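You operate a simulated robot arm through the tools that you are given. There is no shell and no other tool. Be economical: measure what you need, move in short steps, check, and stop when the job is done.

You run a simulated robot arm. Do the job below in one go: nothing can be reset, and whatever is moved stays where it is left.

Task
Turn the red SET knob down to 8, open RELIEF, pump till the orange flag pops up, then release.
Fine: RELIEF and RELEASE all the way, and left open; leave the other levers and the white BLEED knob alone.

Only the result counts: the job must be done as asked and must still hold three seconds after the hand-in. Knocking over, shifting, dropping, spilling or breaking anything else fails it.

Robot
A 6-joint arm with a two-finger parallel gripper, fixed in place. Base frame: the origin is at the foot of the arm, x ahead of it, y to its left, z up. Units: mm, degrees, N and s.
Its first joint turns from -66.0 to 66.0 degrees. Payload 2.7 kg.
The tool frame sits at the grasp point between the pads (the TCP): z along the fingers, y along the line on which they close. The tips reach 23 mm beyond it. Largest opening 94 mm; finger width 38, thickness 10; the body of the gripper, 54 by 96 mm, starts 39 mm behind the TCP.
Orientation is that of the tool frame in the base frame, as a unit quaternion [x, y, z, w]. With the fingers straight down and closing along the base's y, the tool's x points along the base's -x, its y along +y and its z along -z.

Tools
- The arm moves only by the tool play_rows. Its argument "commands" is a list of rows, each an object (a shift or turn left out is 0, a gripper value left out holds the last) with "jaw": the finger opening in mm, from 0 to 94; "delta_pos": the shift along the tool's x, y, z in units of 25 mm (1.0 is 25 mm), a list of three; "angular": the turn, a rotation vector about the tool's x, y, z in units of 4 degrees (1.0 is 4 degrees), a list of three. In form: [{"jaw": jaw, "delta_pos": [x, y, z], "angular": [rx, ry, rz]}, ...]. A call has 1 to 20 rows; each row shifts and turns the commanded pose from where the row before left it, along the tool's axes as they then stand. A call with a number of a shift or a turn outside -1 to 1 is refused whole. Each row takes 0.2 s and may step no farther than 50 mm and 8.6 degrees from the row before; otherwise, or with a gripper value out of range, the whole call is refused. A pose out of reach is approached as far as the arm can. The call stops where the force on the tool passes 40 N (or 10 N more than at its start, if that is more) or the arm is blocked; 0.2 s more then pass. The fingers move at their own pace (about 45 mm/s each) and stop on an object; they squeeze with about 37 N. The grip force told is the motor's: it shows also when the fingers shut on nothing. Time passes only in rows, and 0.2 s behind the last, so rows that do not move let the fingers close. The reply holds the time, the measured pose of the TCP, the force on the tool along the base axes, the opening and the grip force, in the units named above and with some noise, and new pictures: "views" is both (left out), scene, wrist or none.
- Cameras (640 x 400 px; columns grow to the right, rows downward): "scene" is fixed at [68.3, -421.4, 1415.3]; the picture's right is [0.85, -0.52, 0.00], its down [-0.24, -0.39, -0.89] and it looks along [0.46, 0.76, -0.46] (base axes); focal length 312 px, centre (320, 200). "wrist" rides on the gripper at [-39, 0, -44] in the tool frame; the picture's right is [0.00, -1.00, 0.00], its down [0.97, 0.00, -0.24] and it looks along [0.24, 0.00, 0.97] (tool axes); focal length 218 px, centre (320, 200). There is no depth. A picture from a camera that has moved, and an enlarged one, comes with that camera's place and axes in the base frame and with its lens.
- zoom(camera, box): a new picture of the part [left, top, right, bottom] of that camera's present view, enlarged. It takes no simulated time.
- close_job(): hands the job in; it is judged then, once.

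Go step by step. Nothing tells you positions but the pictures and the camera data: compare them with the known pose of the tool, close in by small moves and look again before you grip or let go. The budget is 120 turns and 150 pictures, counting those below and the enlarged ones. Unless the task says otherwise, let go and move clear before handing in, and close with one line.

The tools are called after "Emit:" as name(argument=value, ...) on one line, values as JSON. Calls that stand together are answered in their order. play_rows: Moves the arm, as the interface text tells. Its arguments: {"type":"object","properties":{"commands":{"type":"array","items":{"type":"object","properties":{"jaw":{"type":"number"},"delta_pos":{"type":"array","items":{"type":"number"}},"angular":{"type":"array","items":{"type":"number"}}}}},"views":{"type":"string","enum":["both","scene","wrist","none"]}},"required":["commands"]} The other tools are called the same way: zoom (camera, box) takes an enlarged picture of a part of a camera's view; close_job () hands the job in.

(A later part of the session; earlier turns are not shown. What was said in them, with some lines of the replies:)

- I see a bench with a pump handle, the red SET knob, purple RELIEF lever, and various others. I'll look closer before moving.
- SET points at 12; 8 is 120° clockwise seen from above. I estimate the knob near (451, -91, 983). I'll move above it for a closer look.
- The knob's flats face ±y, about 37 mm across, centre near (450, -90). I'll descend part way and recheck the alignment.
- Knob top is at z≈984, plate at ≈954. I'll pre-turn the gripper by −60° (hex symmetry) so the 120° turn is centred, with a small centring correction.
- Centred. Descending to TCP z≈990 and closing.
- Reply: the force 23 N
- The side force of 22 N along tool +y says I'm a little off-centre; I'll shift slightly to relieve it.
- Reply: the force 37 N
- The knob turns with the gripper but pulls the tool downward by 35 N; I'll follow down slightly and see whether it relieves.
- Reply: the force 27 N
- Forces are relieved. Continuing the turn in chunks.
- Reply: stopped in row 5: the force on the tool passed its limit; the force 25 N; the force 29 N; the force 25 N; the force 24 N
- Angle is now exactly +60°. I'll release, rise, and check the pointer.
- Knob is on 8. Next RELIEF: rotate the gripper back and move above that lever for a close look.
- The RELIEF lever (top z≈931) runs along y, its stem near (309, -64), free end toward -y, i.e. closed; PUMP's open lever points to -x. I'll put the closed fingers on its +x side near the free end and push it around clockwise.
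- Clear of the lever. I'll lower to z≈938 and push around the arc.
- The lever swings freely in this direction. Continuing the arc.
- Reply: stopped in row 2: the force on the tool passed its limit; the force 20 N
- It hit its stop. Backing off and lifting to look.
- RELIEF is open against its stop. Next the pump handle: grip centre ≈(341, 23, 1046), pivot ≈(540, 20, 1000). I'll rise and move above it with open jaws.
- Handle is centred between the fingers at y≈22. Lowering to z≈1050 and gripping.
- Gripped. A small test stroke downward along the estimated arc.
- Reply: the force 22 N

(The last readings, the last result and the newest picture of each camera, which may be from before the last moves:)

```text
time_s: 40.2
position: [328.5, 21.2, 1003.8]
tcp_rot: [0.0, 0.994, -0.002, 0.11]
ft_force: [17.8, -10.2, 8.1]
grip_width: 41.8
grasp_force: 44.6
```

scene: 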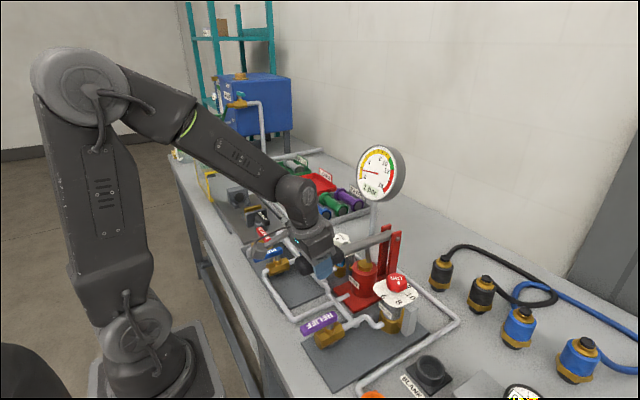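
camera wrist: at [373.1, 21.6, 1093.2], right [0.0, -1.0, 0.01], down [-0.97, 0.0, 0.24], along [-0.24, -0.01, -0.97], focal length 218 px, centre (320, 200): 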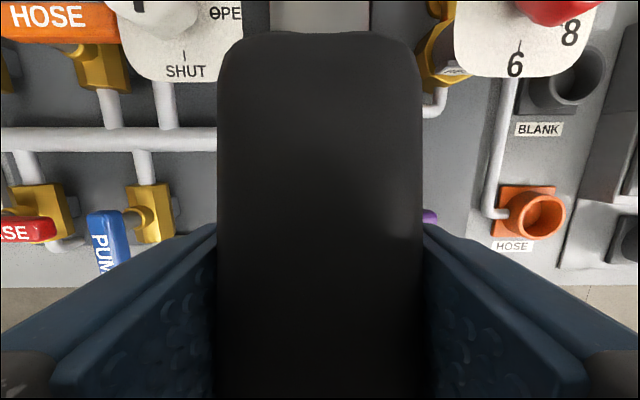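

The gauge moves (1 bar). The pull in +x means slightly too much outward motion; correcting and continuing down.

Emit:
play_rows(commands=[{"delta_pos": [0.06, 0, 0.6], "angular": [0, -1, 0]}, {"delta_pos": [0.11, 0, 0.6], "angular": [0, -1, 0]}, {"delta_pos": [0.11, 0, 0.6], "angular": [0, -1, 0]}, {}], views="scene")

```text
time_s: 41.0
position: [332.9, 22.5, 964.7]
tcp_rot: [0.0, 0.979, -0.003, 0.202]
ft_force: [-14.3, 2.6, 13.6]
grip_width: 41.8
grasp_force: 44.8
stopped in row 3: the force on the tool passed its limit (the readings are from after the stop); the commanded pose is now the measured one
```

scene: 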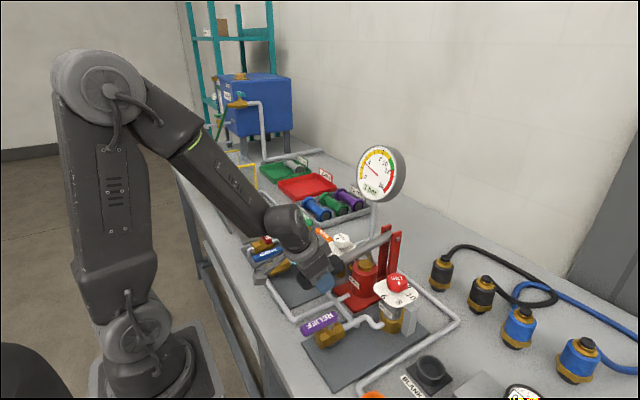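

Bottom of stroke reached. Arc fit gives pivot ≈(537, 1007), R≈208. Check the gauge, then do a return stroke and another down stroke.

Emit:
zoom(camera="scene", box=[340, 130, 440, 330])

Emit:
play_rows(commands=[{"delta_pos": [-0.117, 0, -0.569], "angular": [0, 1, 0]}, {"delta_pos": [-0.117, 0, -0.569], "angular": [0, 1, 0]}, {"delta_pos": [-0.117, 0, -0.569], "angular": [0, 1, 0]}, {"delta_pos": [-0.117, 0, -0.569], "angular": [0, 1, 0]}, {"delta_pos": [-0.117, 0, -0.569], "angular": [0, 1, 0]}, {}], views="scene")

```text
2.00 times, centred on (390, 230) of scene
camera zoom: at [67.7, -421.4, 1415.4], right [0.85, -0.52, 0.0], down [-0.24, -0.39, -0.89], along [0.46, 0.76, -0.46], focal length 625 px, centre (180, 140)
```

zoom: 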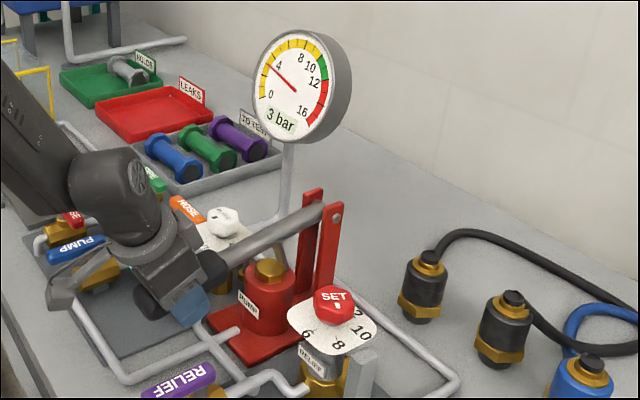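

```text
time_s: 42.3
position: [332.7, 21.5, 1036.7]
tcp_rot: [-0.001, 0.999, -0.004, 0.037]
ft_force: [14.4, -5.5, -5.8]
grip_width: 41.8
grasp_force: 44.7
stopped in row 6: the force on the tool passed its limit (the readings are from after the stop); the commanded pose is now the measured one
```

scene: 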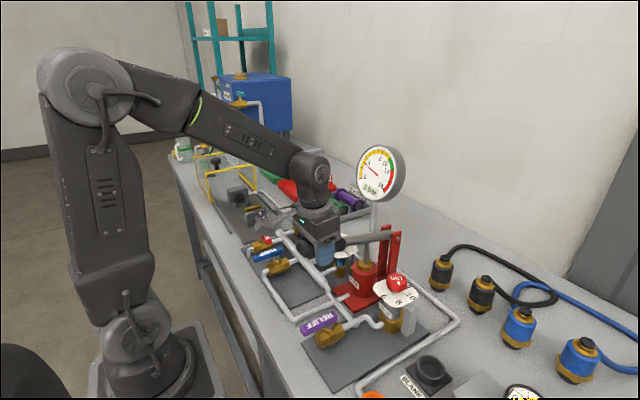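

3 bar and holding. Second down stroke.

Emit:
play_rows(commands=[{"delta_pos": [0.08, 0, 0.569], "angular": [0, -1, 0]}, {"delta_pos": [0.117, 0, 0.569], "angular": [0, -1, 0]}, {"delta_pos": [0.117, 0, 0.569], "angular": [0, -1, 0]}, {"delta_pos": [0.117, 0, 0.569], "angular": [0, -1, 0]}, {"delta_pos": [0.06, 0, 0.28], "angular": [0, -0.5, 0]}, {}], views="none")

Emit:
zoom(camera="scene", box=[340, 130, 440, 330])

```text
time_s: 43.7
position: [330.5, 22.8, 971.7]
tcp_rot: [0.0, 0.981, -0.004, 0.192]
ft_force: [-19.1, 0.2, 6.8]
grip_width: 41.6
grasp_force: 44.8
```

```text
2.00 times, centred on (390, 230) of scene
camera zoom: at [67.6, -421.5, 1415.4], right [0.85, -0.52, 0.0], down [-0.24, -0.39, -0.89], along [0.46, 0.76, -0.46], focal length 625 px, centre (180, 140)
```

zoom: 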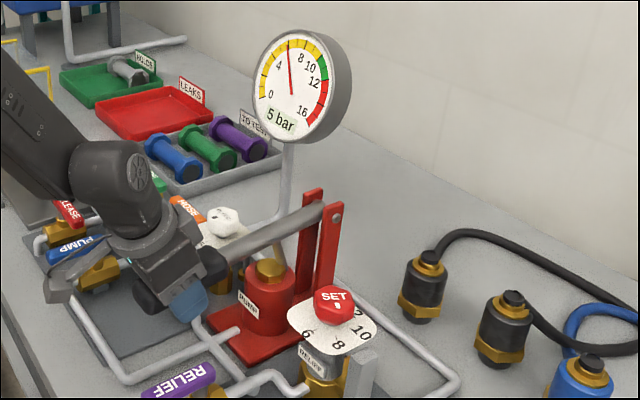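

5 bar. Next up and down stroke.

Emit:
play_rows(commands=[{"delta_pos": [-0.06, 0, -0.569], "angular": [0, 1, 0]}, {"delta_pos": [-0.117, 0, -0.569], "angular": [0, 1, 0]}, {"delta_pos": [-0.117, 0, -0.569], "angular": [0, 1, 0]}, {"delta_pos": [-0.14, 0, -0.569], "angular": [0, 1, 0]}, {"delta_pos": [-0.09, 0, -0.4], "angular": [0, 0.7, 0]}, {}], views="none")

Emit:
play_rows(commands=[{"delta_pos": [0.1, 0, 0.569], "angular": [0, -1, 0]}, {"delta_pos": [0.117, 0, 0.569], "angular": [0, -1, 0]}, {"delta_pos": [0.117, 0, 0.569], "angular": [0, -1, 0]}, {"delta_pos": [0.117, 0, 0.569], "angular": [0, -1, 0]}, {"delta_pos": [0.1, 0, 0.4], "angular": [0, -0.7, 0]}, {}], views="none")

Emit:
zoom(camera="scene", box=[340, 130, 440, 330])

```text
time_s: 44.7
position: [329.0, 22.6, 1027.2]
tcp_rot: [-0.001, 0.998, -0.004, 0.069]
ft_force: [10.6, -9.1, -4.0]
grip_width: 41.7
grasp_force: 45.1
stopped in row 4: the force on the tool passed its limit (the readings are from after the stop); the commanded pose is now the measured one
```

```text
time_s: 45.8
position: [330.8, 21.9, 964.6]
tcp_rot: [0.0, 0.978, -0.003, 0.21]
ft_force: [-10.1, 2.8, 4.1]
grip_width: 42.0
grasp_force: 44.5
out of reach, approached as far as the arm can: row 5
stopped in row 5: the force on the tool passed its limit (the readings are from after the stop); the commanded pose is now the measured one
```

```text
2.00 times, centred on (390, 230) of scene
camera zoom: at [67.9, -421.4, 1415.4], right [0.85, -0.52, 0.0], down [-0.24, -0.39, -0.89], along [0.46, 0.76, -0.46], focal length 625 px, centre (180, 140)
```

zoom: 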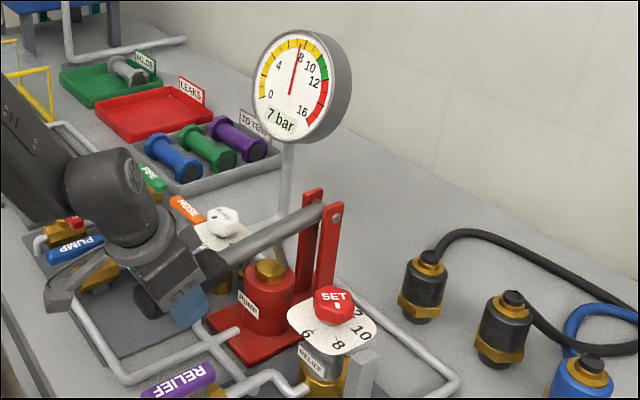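

7 bar, one more stroke should do it.

Emit:
play_rows(commands=[{"delta_pos": [-0.07, 0, -0.569], "angular": [0, 1, 0]}, {"delta_pos": [-0.1, 0, -0.569], "angular": [0, 1, 0]}, {"delta_pos": [-0.1, 0, -0.569], "angular": [0, 1, 0]}, {"delta_pos": [-0.12, 0, -0.569], "angular": [0, 1, 0]}, {}], views="none")

Emit:
play_rows(commands=[{"delta_pos": [0.1, 0, 0.569], "angular": [0, -1, 0]}, {"delta_pos": [0.117, 0, 0.569], "angular": [0, -1, 0]}, {}], views="none")

Emit:
zoom(camera="scene", box=[340, 130, 440, 330])

```text
time_s: 46.9
position: [328.7, 22.2, 1024.1]
tcp_rot: [-0.001, 0.997, -0.002, 0.082]
ft_force: [12.5, -1.1, -4.8]
grip_width: 41.6
grasp_force: 45.1
stopped in row 5: the force on the tool passed its limit (the readings are from after the stop); the commanded pose is now the measured one
```

```text
time_s: 47.7
position: [328.4, 22.6, 995.8]
tcp_rot: [-0.001, 0.988, -0.003, 0.152]
ft_force: [-22.8, 3.6, 9.4]
grip_width: 42.0
grasp_force: 45.0
```

```text
2.00 times, centred on (390, 230) of scene
camera zoom: at [67.4, -421.3, 1415.4], right [0.85, -0.52, 0.0], down [-0.24, -0.39, -0.89], along [0.46, 0.76, -0.46], focal length 625 px, centre (180, 140)
```

zoom: 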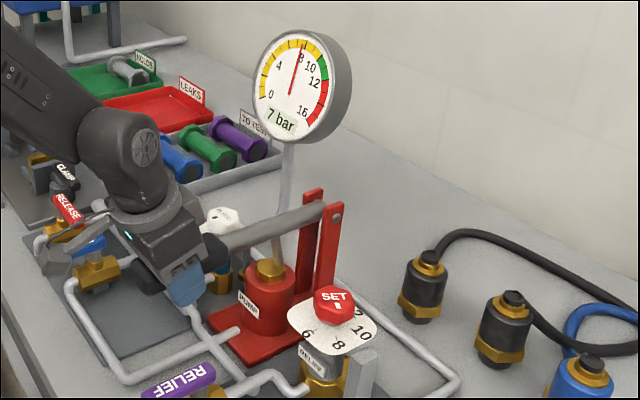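

Emit:
play_rows(commands=[{"delta_pos": [0.16, 0, 0.569], "angular": [0, -1, 0]}, {"delta_pos": [0.1, 0, 0.4], "angular": [0, -0.7, 0]}, {}], views="none")

Emit:
zoom(camera="scene", box=[340, 130, 440, 330])

```text
time_s: 48.5
position: [330.3, 22.0, 969.9]
tcp_rot: [0.0, 0.978, -0.001, 0.21]
ft_force: [-13.0, 2.8, 1.9]
grip_width: 41.8
grasp_force: 44.8
```

```text
2.00 times, centred on (390, 230) of scene
camera zoom: at [67.9, -421.4, 1415.4], right [0.85, -0.52, 0.0], down [-0.24, -0.39, -0.89], along [0.46, 0.76, -0.46], focal length 625 px, centre (180, 140)
```

zoom: 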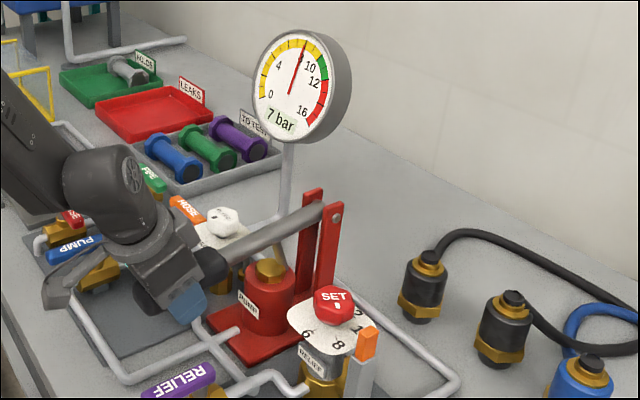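

The orange flag has popped up. Let go of the handle, back out along the tool axis and straighten up.

Emit:
play_rows(commands=[{"jaw": 80}, {}, {}, {"delta_pos": [0, 0, -0.6]}, {"delta_pos": [0, 0, -0.9]}, {"delta_pos": [0, 0, -0.9]}, {"delta_pos": [0, 0, -1], "angular": [0, 1, 0]}, {"delta_pos": [0, 0, -1], "angular": [0, 1, 0]}, {"delta_pos": [0, 0, -1], "angular": [0, 1, 0]}, {"angular": [0, 1, 0]}, {"angular": [0, 1, 0]}, {"angular": [0, 1, 0]}, {}])

Emit:
zoom(camera="scene", box=[220, 180, 440, 340])

```text
time_s: 51.3
position: [278.5, 21.9, 1095.9]
tcp_rot: [0.0, 1.0, -0.003, 0.002]
ft_force: [-0.5, -0.2, -0.7]
grip_width: 80.0
grasp_force: 0.1
camera wrist: at [317.7, 21.9, 1140.8], right [0.0, -1.0, 0.0], down [-0.97, 0.0, 0.24], along [-0.24, 0.0, -0.97], focal length 218 px, centre (320, 200)
```

scene: 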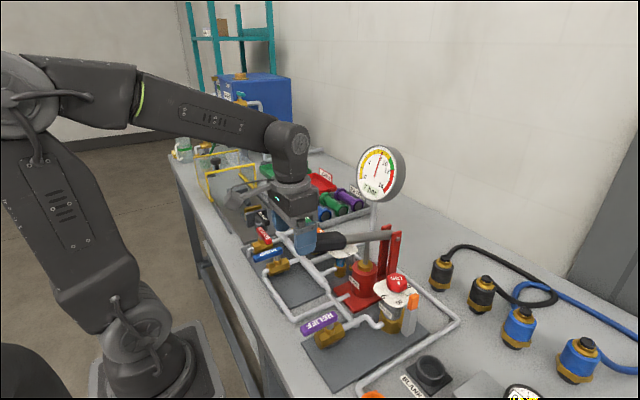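
wrist: 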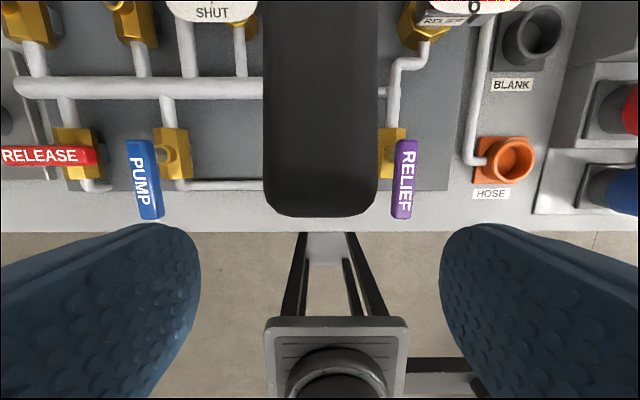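

```text
2.50 times, centred on (330, 260) of scene
camera zoom: at [68.3, -421.4, 1415.3], right [0.85, -0.52, 0.0], down [-0.24, -0.39, -0.89], along [0.46, 0.76, -0.46], focal length 781 px, centre (295, 50)
```

zoom: 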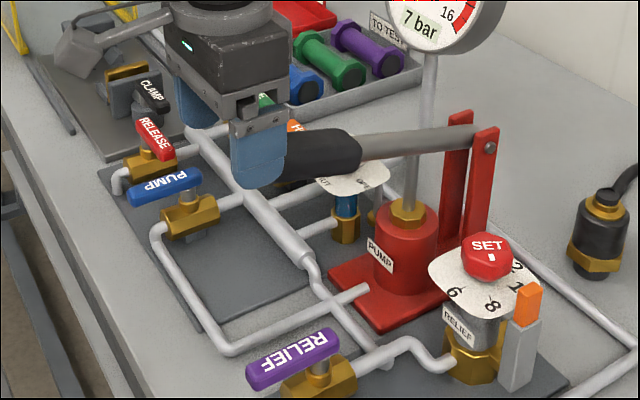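

The handle sprang back by itself and the flag stays up. Now to RELEASE: move above it for a close look.

Emit:
play_rows(commands=[{"delta_pos": [-0.18, 0.94, 0], "jaw": 0}, {"delta_pos": [-0.18, 0.94, 0]}, {"delta_pos": [-0.18, 0.94, 0]}, {"delta_pos": [-0.18, 0.94, 0]}, {"delta_pos": [-0.18, 0.94, 0]}, {"delta_pos": [-0.18, 0.94, 0]}, {"delta_pos": [-0.18, 0.94, 0]}, {"delta_pos": [-0.18, 0.94, 0]}, {"delta_pos": [-0.18, 0.94, 0]}, {"delta_pos": [-0.18, 0.94, 0]}, {"delta_pos": [-1, 0, 0]}, {}])

Emit:
zoom(camera="wrist", box=[200, 130, 440, 300])

Emit:
zoom(camera="scene", box=[220, 190, 310, 290])

```text
time_s: 51.8
position: [282.1, 35.7, 1095.0]
tcp_rot: [0.005, 1.0, -0.02, -0.005]
ft_force: [3.5, -62.8, -2.6]
grip_width: 65.7
grasp_force: 30.9
stopped in row 2: the force on the tool passed its limit (the readings are from after the stop); the commanded pose is now the measured one
camera wrist: at [321.7, 35.9, 1139.2], right [-0.01, -1.0, 0.04], down [-0.97, 0.02, 0.25], along [-0.25, -0.04, -0.97], focal length 218 px, centre (320, 200)
```

scene: 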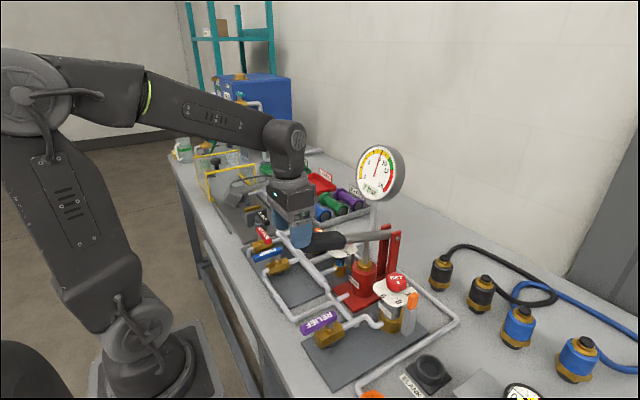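
wrist: 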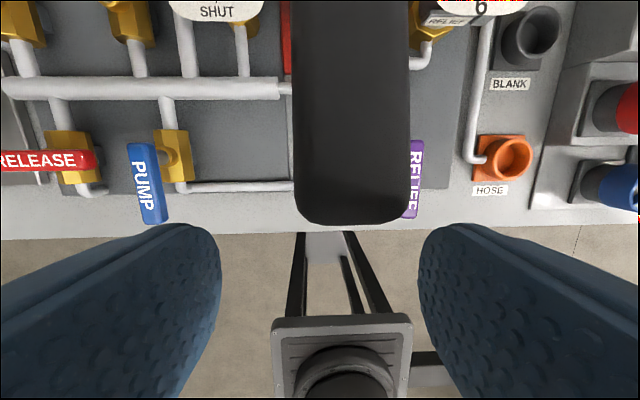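

```text
2.35 times, centred on (320, 215) of wrist
camera zoom: at [321.7, 35.9, 1139.2], right [-0.01, -1.0, 0.04], down [-0.97, 0.02, 0.25], along [-0.25, -0.04, -0.97], focal length 514 px, centre (320, 165)
```

zoom: 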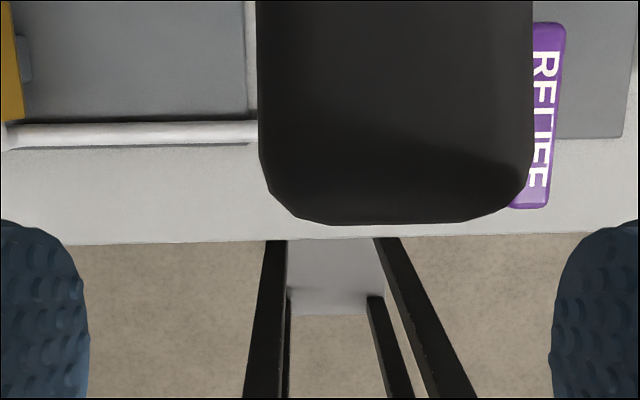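

```text
4.00 times, centred on (265, 240) of scene
camera zoom: at [68.3, -423.5, 1414.7], right [0.85, -0.52, 0.0], down [-0.24, -0.39, -0.89], along [0.46, 0.76, -0.46], focal length 1250 px, centre (540, 40)
```

zoom: 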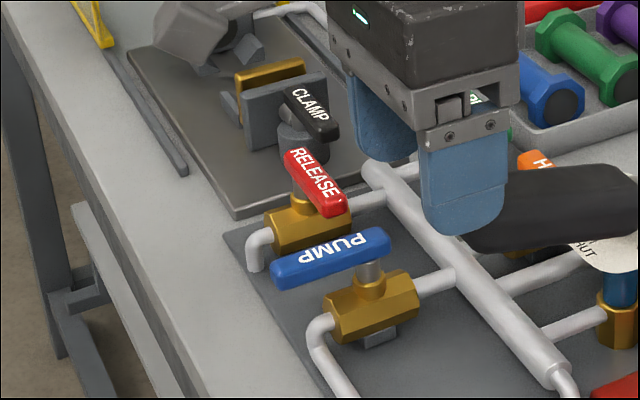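

I touched the side of the handle, as its end is higher than I allowed for. Back to centre, open, go up well clear, then traverse.

Emit:
play_rows(commands=[{"delta_pos": [0, -0.5, 0], "jaw": 85}, {}, {"delta_pos": [0, 0, -0.8]}, {"delta_pos": [0, 0, -1]}, {"delta_pos": [0, 0, -1]}, {"delta_pos": [0, 0, -0.6]}, {}])

```text
time_s: 53.4
position: [284.1, 32.3, 1181.9]
tcp_rot: [0.003, 1.0, -0.012, -0.003]
ft_force: [-0.4, 0.1, -0.8]
grip_width: 85.2
grasp_force: 0.0
camera wrist: at [322.9, 32.3, 1226.3], right [-0.01, -1.0, 0.02], down [-0.97, 0.01, 0.25], along [-0.25, -0.02, -0.97], focal length 218 px, centre (320, 200)
```

scene: 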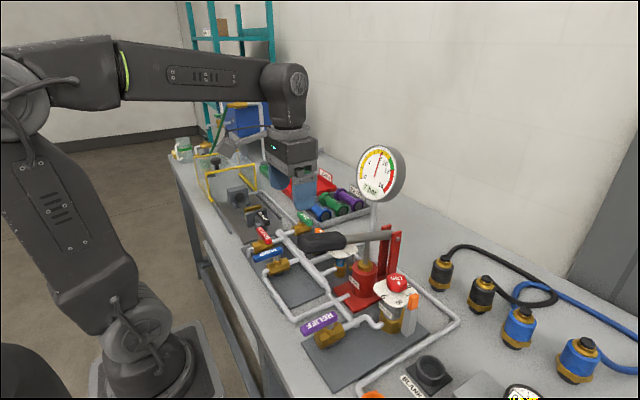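
wrist: 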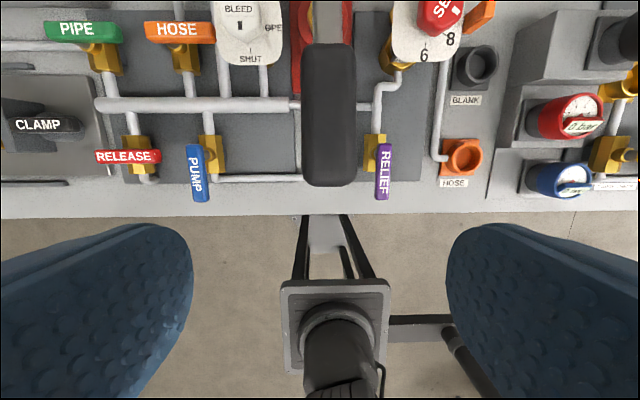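

Clear. Traverse to above RELEASE at this height, correcting the small tilt.

Emit:
play_rows(commands=[{"delta_pos": [-0.2, 0.9, 0], "jaw": 0, "angular": [-0.33, 0, 0]}, {"delta_pos": [-0.2, 0.9, 0]}, {"delta_pos": [-0.2, 0.9, 0]}, {"delta_pos": [-0.2, 0.9, 0]}, {"delta_pos": [-0.2, 0.9, 0]}, {"delta_pos": [-0.2, 0.9, 0]}, {"delta_pos": [-0.2, 0.9, 0]}, {"delta_pos": [-0.2, 0.9, 0]}, {"delta_pos": [-0.2, 0.9, 0]}, {"delta_pos": [-0.2, 0.9, 0]}, {"delta_pos": [0, 0.4, 0.5]}, {"delta_pos": [0, 0, 1]}, {"delta_pos": [0, 0, 1]}, {}])

Emit:
zoom(camera="wrist", box=[200, 100, 440, 300])

Emit:
zoom(camera="scene", box=[220, 190, 310, 290])

```text
time_s: 56.4
position: [336.7, 267.2, 1117.5]
tcp_rot: [0.004, 1.0, 0.0, -0.003]
ft_force: [0.2, -1.0, 0.0]
grip_width: 0.2
grasp_force: 36.6
camera wrist: at [375.2, 266.6, 1161.4], right [-0.01, -1.0, 0.0], down [-0.97, 0.01, 0.25], along [-0.25, 0.0, -0.97], focal length 218 px, centre (320, 200)
```

scene: 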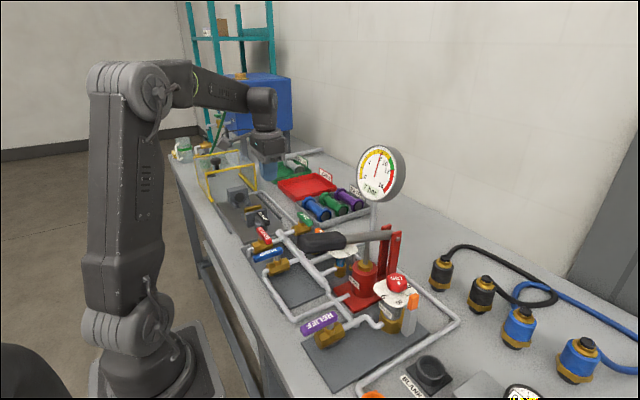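
wrist: 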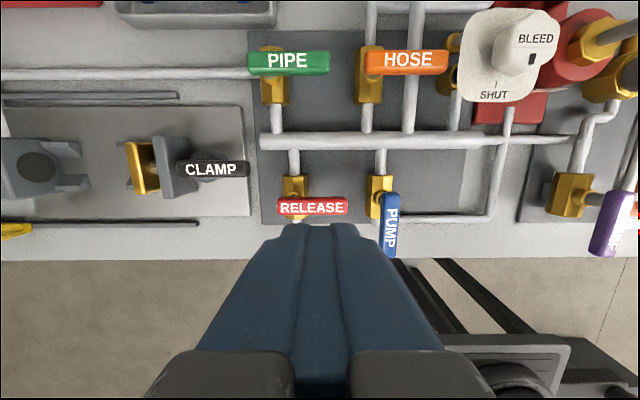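

```text
2.00 times, centred on (320, 200) of wrist
camera zoom: at [375.2, 266.6, 1161.4], right [-0.01, -1.0, 0.0], down [-0.97, 0.01, 0.25], along [-0.25, 0.0, -0.97], focal length 436 px, centre (320, 200)
```

zoom: 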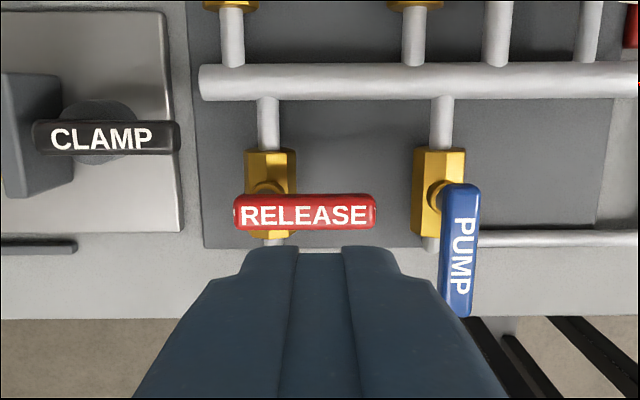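

```text
4.00 times, centred on (265, 240) of scene
camera zoom: at [68.3, -421.4, 1415.3], right [0.85, -0.52, 0.0], down [-0.24, -0.39, -0.89], along [0.46, 0.76, -0.46], focal length 1250 px, centre (540, 40)
```

zoom: 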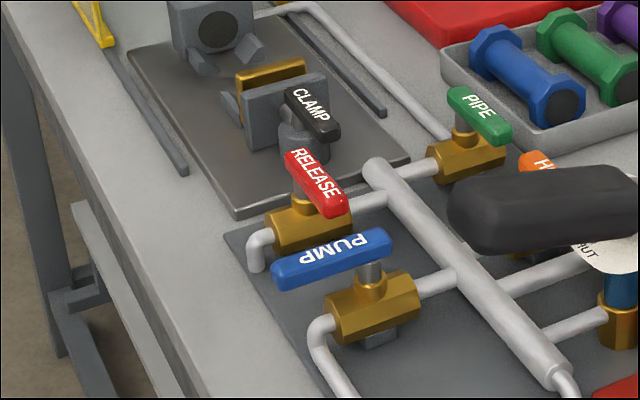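

RELEASE has the same layout as RELIEF: stem ≈(309.5, 297), free end to -y. I'll lower the closed fingers on its +x side, keeping well away from PUMP.

Emit:
play_rows(commands=[{"delta_pos": [-0.23, -0.49, 0.9]}, {"delta_pos": [0, 0, 0.9]}, {"delta_pos": [0, 0, 0.9]}, {"delta_pos": [0, 0, 0.9]}, {"delta_pos": [0, 0, 0.9]}, {"delta_pos": [0, 0, 0.9]}, {}])

Emit:
zoom(camera="scene", box=[210, 170, 330, 290])

```text
time_s: 58.0
position: [339.9, 256.1, 981.9]
tcp_rot: [0.003, 1.0, 0.0, -0.002]
ft_force: [-0.4, -0.7, 0.2]
grip_width: 0.0
grasp_force: 36.8
camera wrist: at [378.9, 255.3, 1025.8], right [-0.01, -1.0, 0.0], down [-0.97, 0.01, 0.25], along [-0.25, 0.0, -0.97], focal length 218 px, centre (320, 200)
```

scene: 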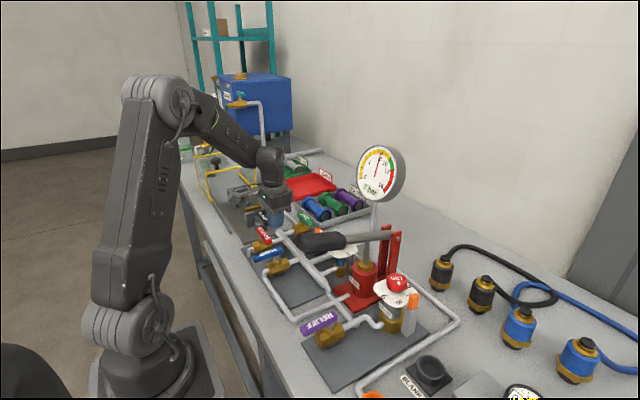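
wrist: 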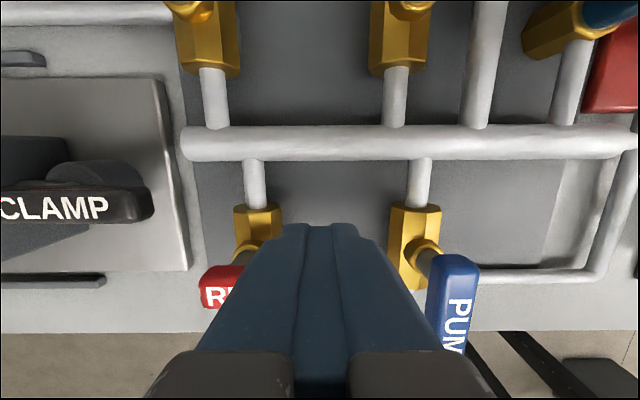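

```text
3.33 times, centred on (270, 230) of scene
camera zoom: at [68.3, -421.4, 1415.3], right [0.85, -0.52, 0.0], down [-0.24, -0.39, -0.89], along [0.46, 0.76, -0.46], focal length 1042 px, centre (487, 100)
```

zoom: 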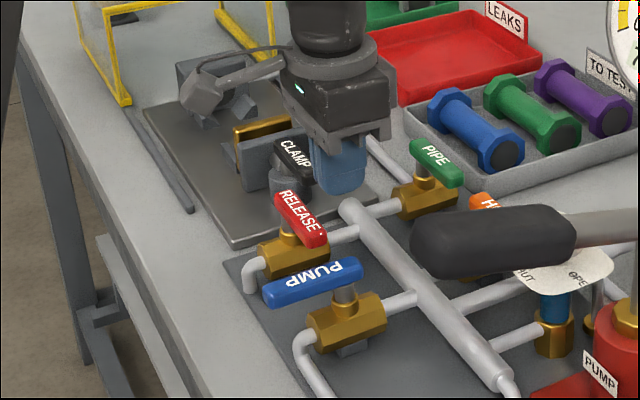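

Emit:
play_rows(commands=[{"delta_pos": [0, 0, 0.86]}, {"delta_pos": [0, 0, 0.86]}, {}], views="none")

Emit:
play_rows(commands=[{"delta_pos": [0.2, 0, 0]}, {"delta_pos": [0.3, -0.18, 0]}, {"delta_pos": [0.3, -0.18, 0]}, {}])

Emit:
zoom(camera="scene", box=[210, 170, 330, 290])

```text
time_s: 58.8
position: [340.2, 254.4, 938.5]
tcp_rot: [0.004, 1.0, 0.0, -0.002]
ft_force: [-4.0, -3.7, 13.2]
grip_width: 0.0
grasp_force: 37.0
```

```text
time_s: 59.8
position: [319.6, 244.4, 939.6]
tcp_rot: [0.004, 1.0, 0.0, -0.003]
ft_force: [1.0, 0.5, 1.9]
grip_width: 0.2
grasp_force: 37.0
camera wrist: at [357.6, 244.4, 982.8], right [-0.01, -1.0, 0.0], down [-0.97, 0.01, 0.25], along [-0.25, 0.0, -0.97], focal length 218 px, centre (320, 200)
```

scene: 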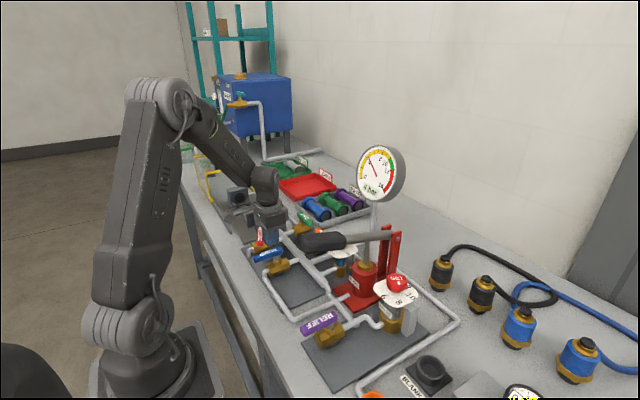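
wrist: 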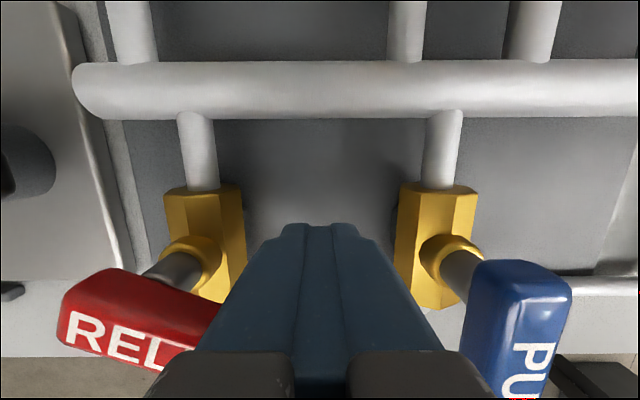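

```text
3.33 times, centred on (270, 230) of scene
camera zoom: at [68.2, -421.4, 1415.3], right [0.85, -0.52, 0.0], down [-0.24, -0.39, -0.89], along [0.46, 0.76, -0.46], focal length 1042 px, centre (487, 100)
```

zoom: 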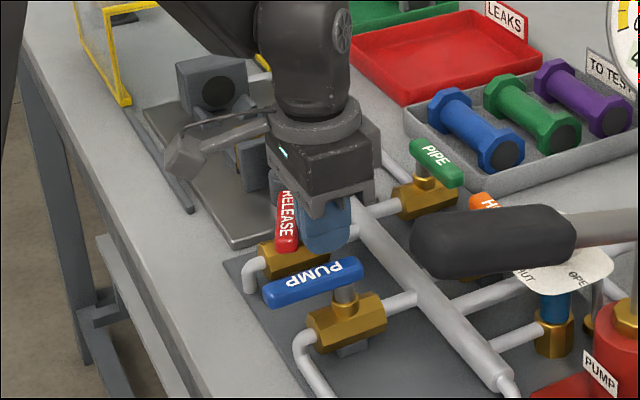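

RELEASE is swinging and pressure is dropping. Continuing the arc.

Emit:
play_rows(commands=[{"delta_pos": [0.42, 0.02, 0]}, {"delta_pos": [0.42, 0.04, 0]}, {"delta_pos": [0.4, 0.2, 0]}, {"delta_pos": [0.4, 0.24, 0]}, {"delta_pos": [0.27, 0.38, 0]}, {}], views="both")

```text
time_s: 61.2
position: [271.1, 267.1, 940.4]
tcp_rot: [0.003, 1.0, 0.0, -0.003]
ft_force: [0.5, -0.4, 0.0]
grip_width: 0.0
grasp_force: 36.6
camera wrist: at [309.8, 266.2, 984.4], right [-0.01, -1.0, 0.0], down [-0.97, 0.01, 0.25], along [-0.25, 0.0, -0.97], focal length 218 px, centre (320, 200)
```

scene: 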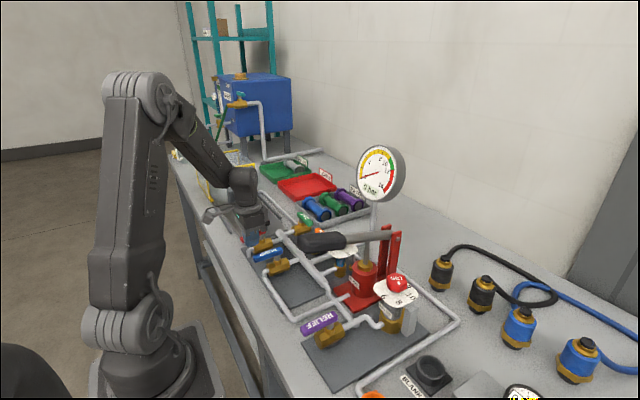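
wrist: 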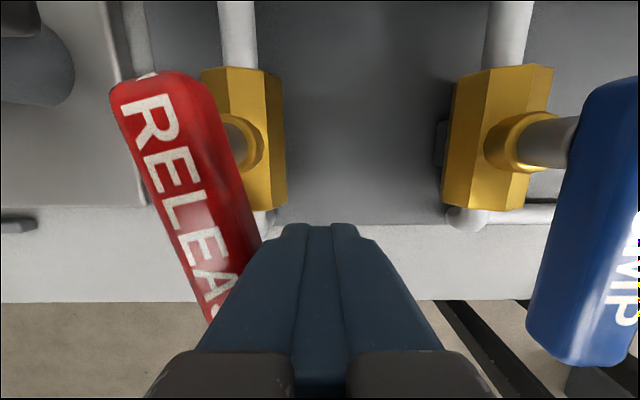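

Emit:
play_rows(commands=[{"delta_pos": [0.1, 0.2, 0]}, {"delta_pos": [0, 0.15, 0]}, {"delta_pos": [0, 0.1, 0]}, {"delta_pos": [0, 0.1, 0]}, {"delta_pos": [0, 0.1, 0]}, {"delta_pos": [0, 0.1, 0]}, {"delta_pos": [0, 0.1, 0]}, {}], views="wrist")

```text
time_s: 62.7
position: [268.7, 281.8, 939.0]
tcp_rot: [0.005, 1.0, -0.006, -0.007]
ft_force: [-1.2, -12.2, 7.7]
grip_width: 0.0
grasp_force: 36.6
stopped in row 7: the force on the tool passed its limit (the readings are from after the stop); the commanded pose is now the measured one
camera wrist: at [308.1, 281.2, 983.1], right [-0.01, -1.0, 0.01], down [-0.97, 0.01, 0.25], along [-0.25, -0.01, -0.97], focal length 218 px, centre (320, 200)
```

wrist: 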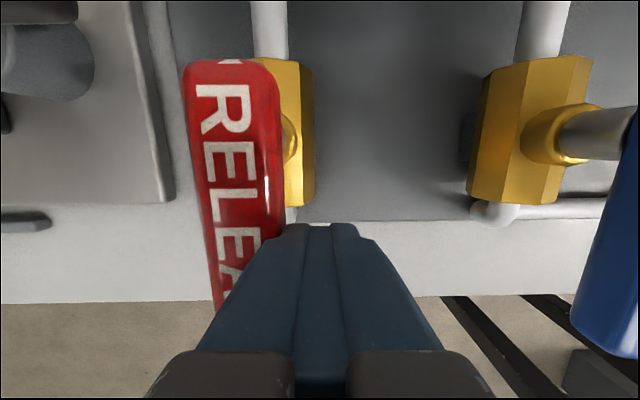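

RELEASE is at its stop. Backing off, lifting clear, and checking everything.

Emit:
play_rows(commands=[{"delta_pos": [0, -0.6, 0]}, {"delta_pos": [0, 0, -1]}, {"delta_pos": [0, 0, -1]}, {"delta_pos": [0, 0, -1]}, {"delta_pos": [0, 0, -1]}, {"delta_pos": [0, 0, -1]}, {"delta_pos": [0, 0, -1]}, {"delta_pos": [0, 0, -1]}, {"delta_pos": [0, 0, -1]}, {"delta_pos": [0, 0, -1]}, {"delta_pos": [-1, -0.5, -0.5]}, {"delta_pos": [-1, -1, 0]}, {"delta_pos": [0, -1, 0]}, {}])

Emit:
zoom(camera="scene", box=[220, 130, 440, 350])

Emit:
zoom(camera="scene", box=[230, 210, 310, 290])

Emit:
zoom(camera="scene", box=[360, 260, 430, 330])

```text
time_s: 65.7
position: [320.8, 207.1, 1176.6]
tcp_rot: [0.005, 1.0, -0.004, -0.005]
ft_force: [-0.4, -0.5, -0.8]
grip_width: 0.1
grasp_force: 36.8
camera wrist: at [360.6, 206.1, 1219.4], right [-0.01, -1.0, 0.01], down [-0.97, 0.01, 0.25], along [-0.25, -0.01, -0.97], focal length 218 px, centre (320, 200)
```

scene: 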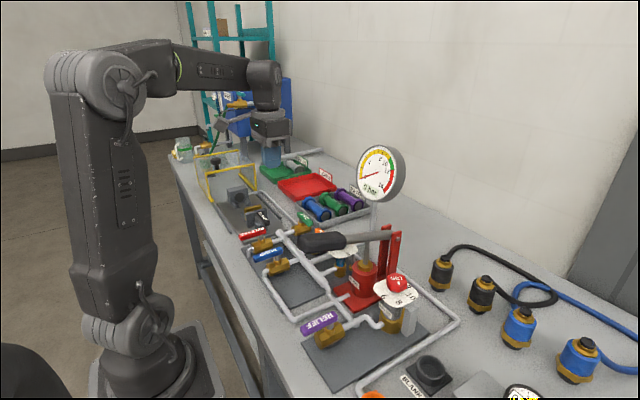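
wrist: 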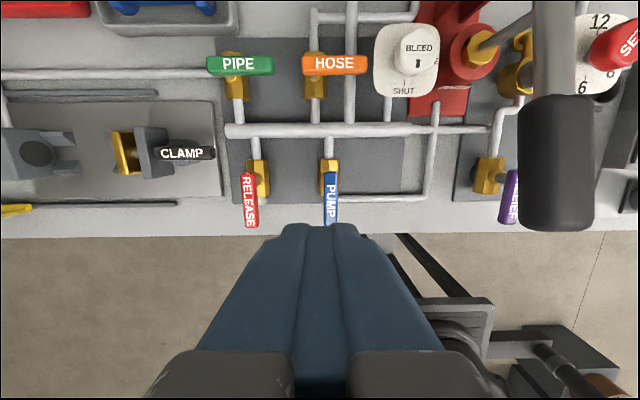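

```text
1.82 times, centred on (330, 240) of scene
camera zoom: at [68.2, -421.4, 1415.3], right [0.85, -0.52, 0.0], down [-0.24, -0.39, -0.89], along [0.46, 0.76, -0.46], focal length 568 px, centre (302, 127)
```

zoom: 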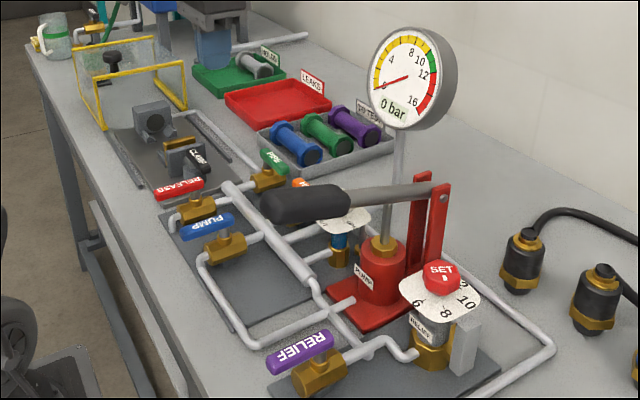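

```text
5.00 times, centred on (270, 250) of scene
camera zoom: at [68.2, -421.4, 1415.3], right [0.85, -0.52, 0.0], down [-0.24, -0.39, -0.89], along [0.46, 0.76, -0.46], focal length 1562 px, centre (570, -50)
```

zoom: 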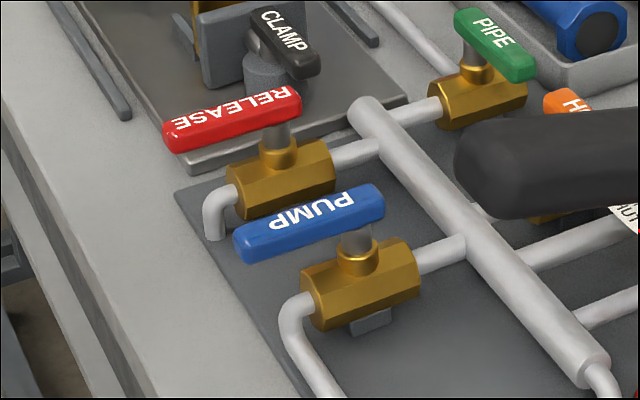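

```text
5.71 times, centred on (395, 295) of scene
camera zoom: at [68.2, -421.4, 1415.3], right [0.85, -0.52, 0.0], down [-0.24, -0.39, -0.89], along [0.46, 0.76, -0.46], focal length 1786 px, centre (-109, -343)
```

zoom: 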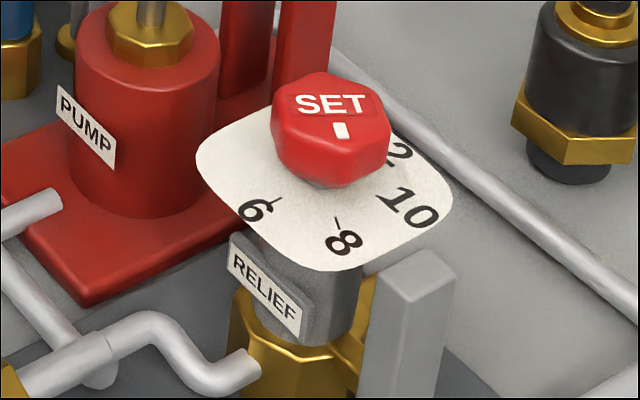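

Everything is as asked: SET is on 8, RELIEF and RELEASE are open against their stops, the flag popped, pressure is back to 0 bar, and the arm is clear.

Emit:
close_job()

```text
The job is handed in.
```

The job is handed in: SET is at 8, and I pumped until the orange flag popped up. RELIEF and RELEASE are fully open, the gauge is back to 0 bar, and I didn't touch the other levers or BLEED. While moving off, the gripper bumped the side of the pump handle once (about 63 N), with no damage or shift that I could see.
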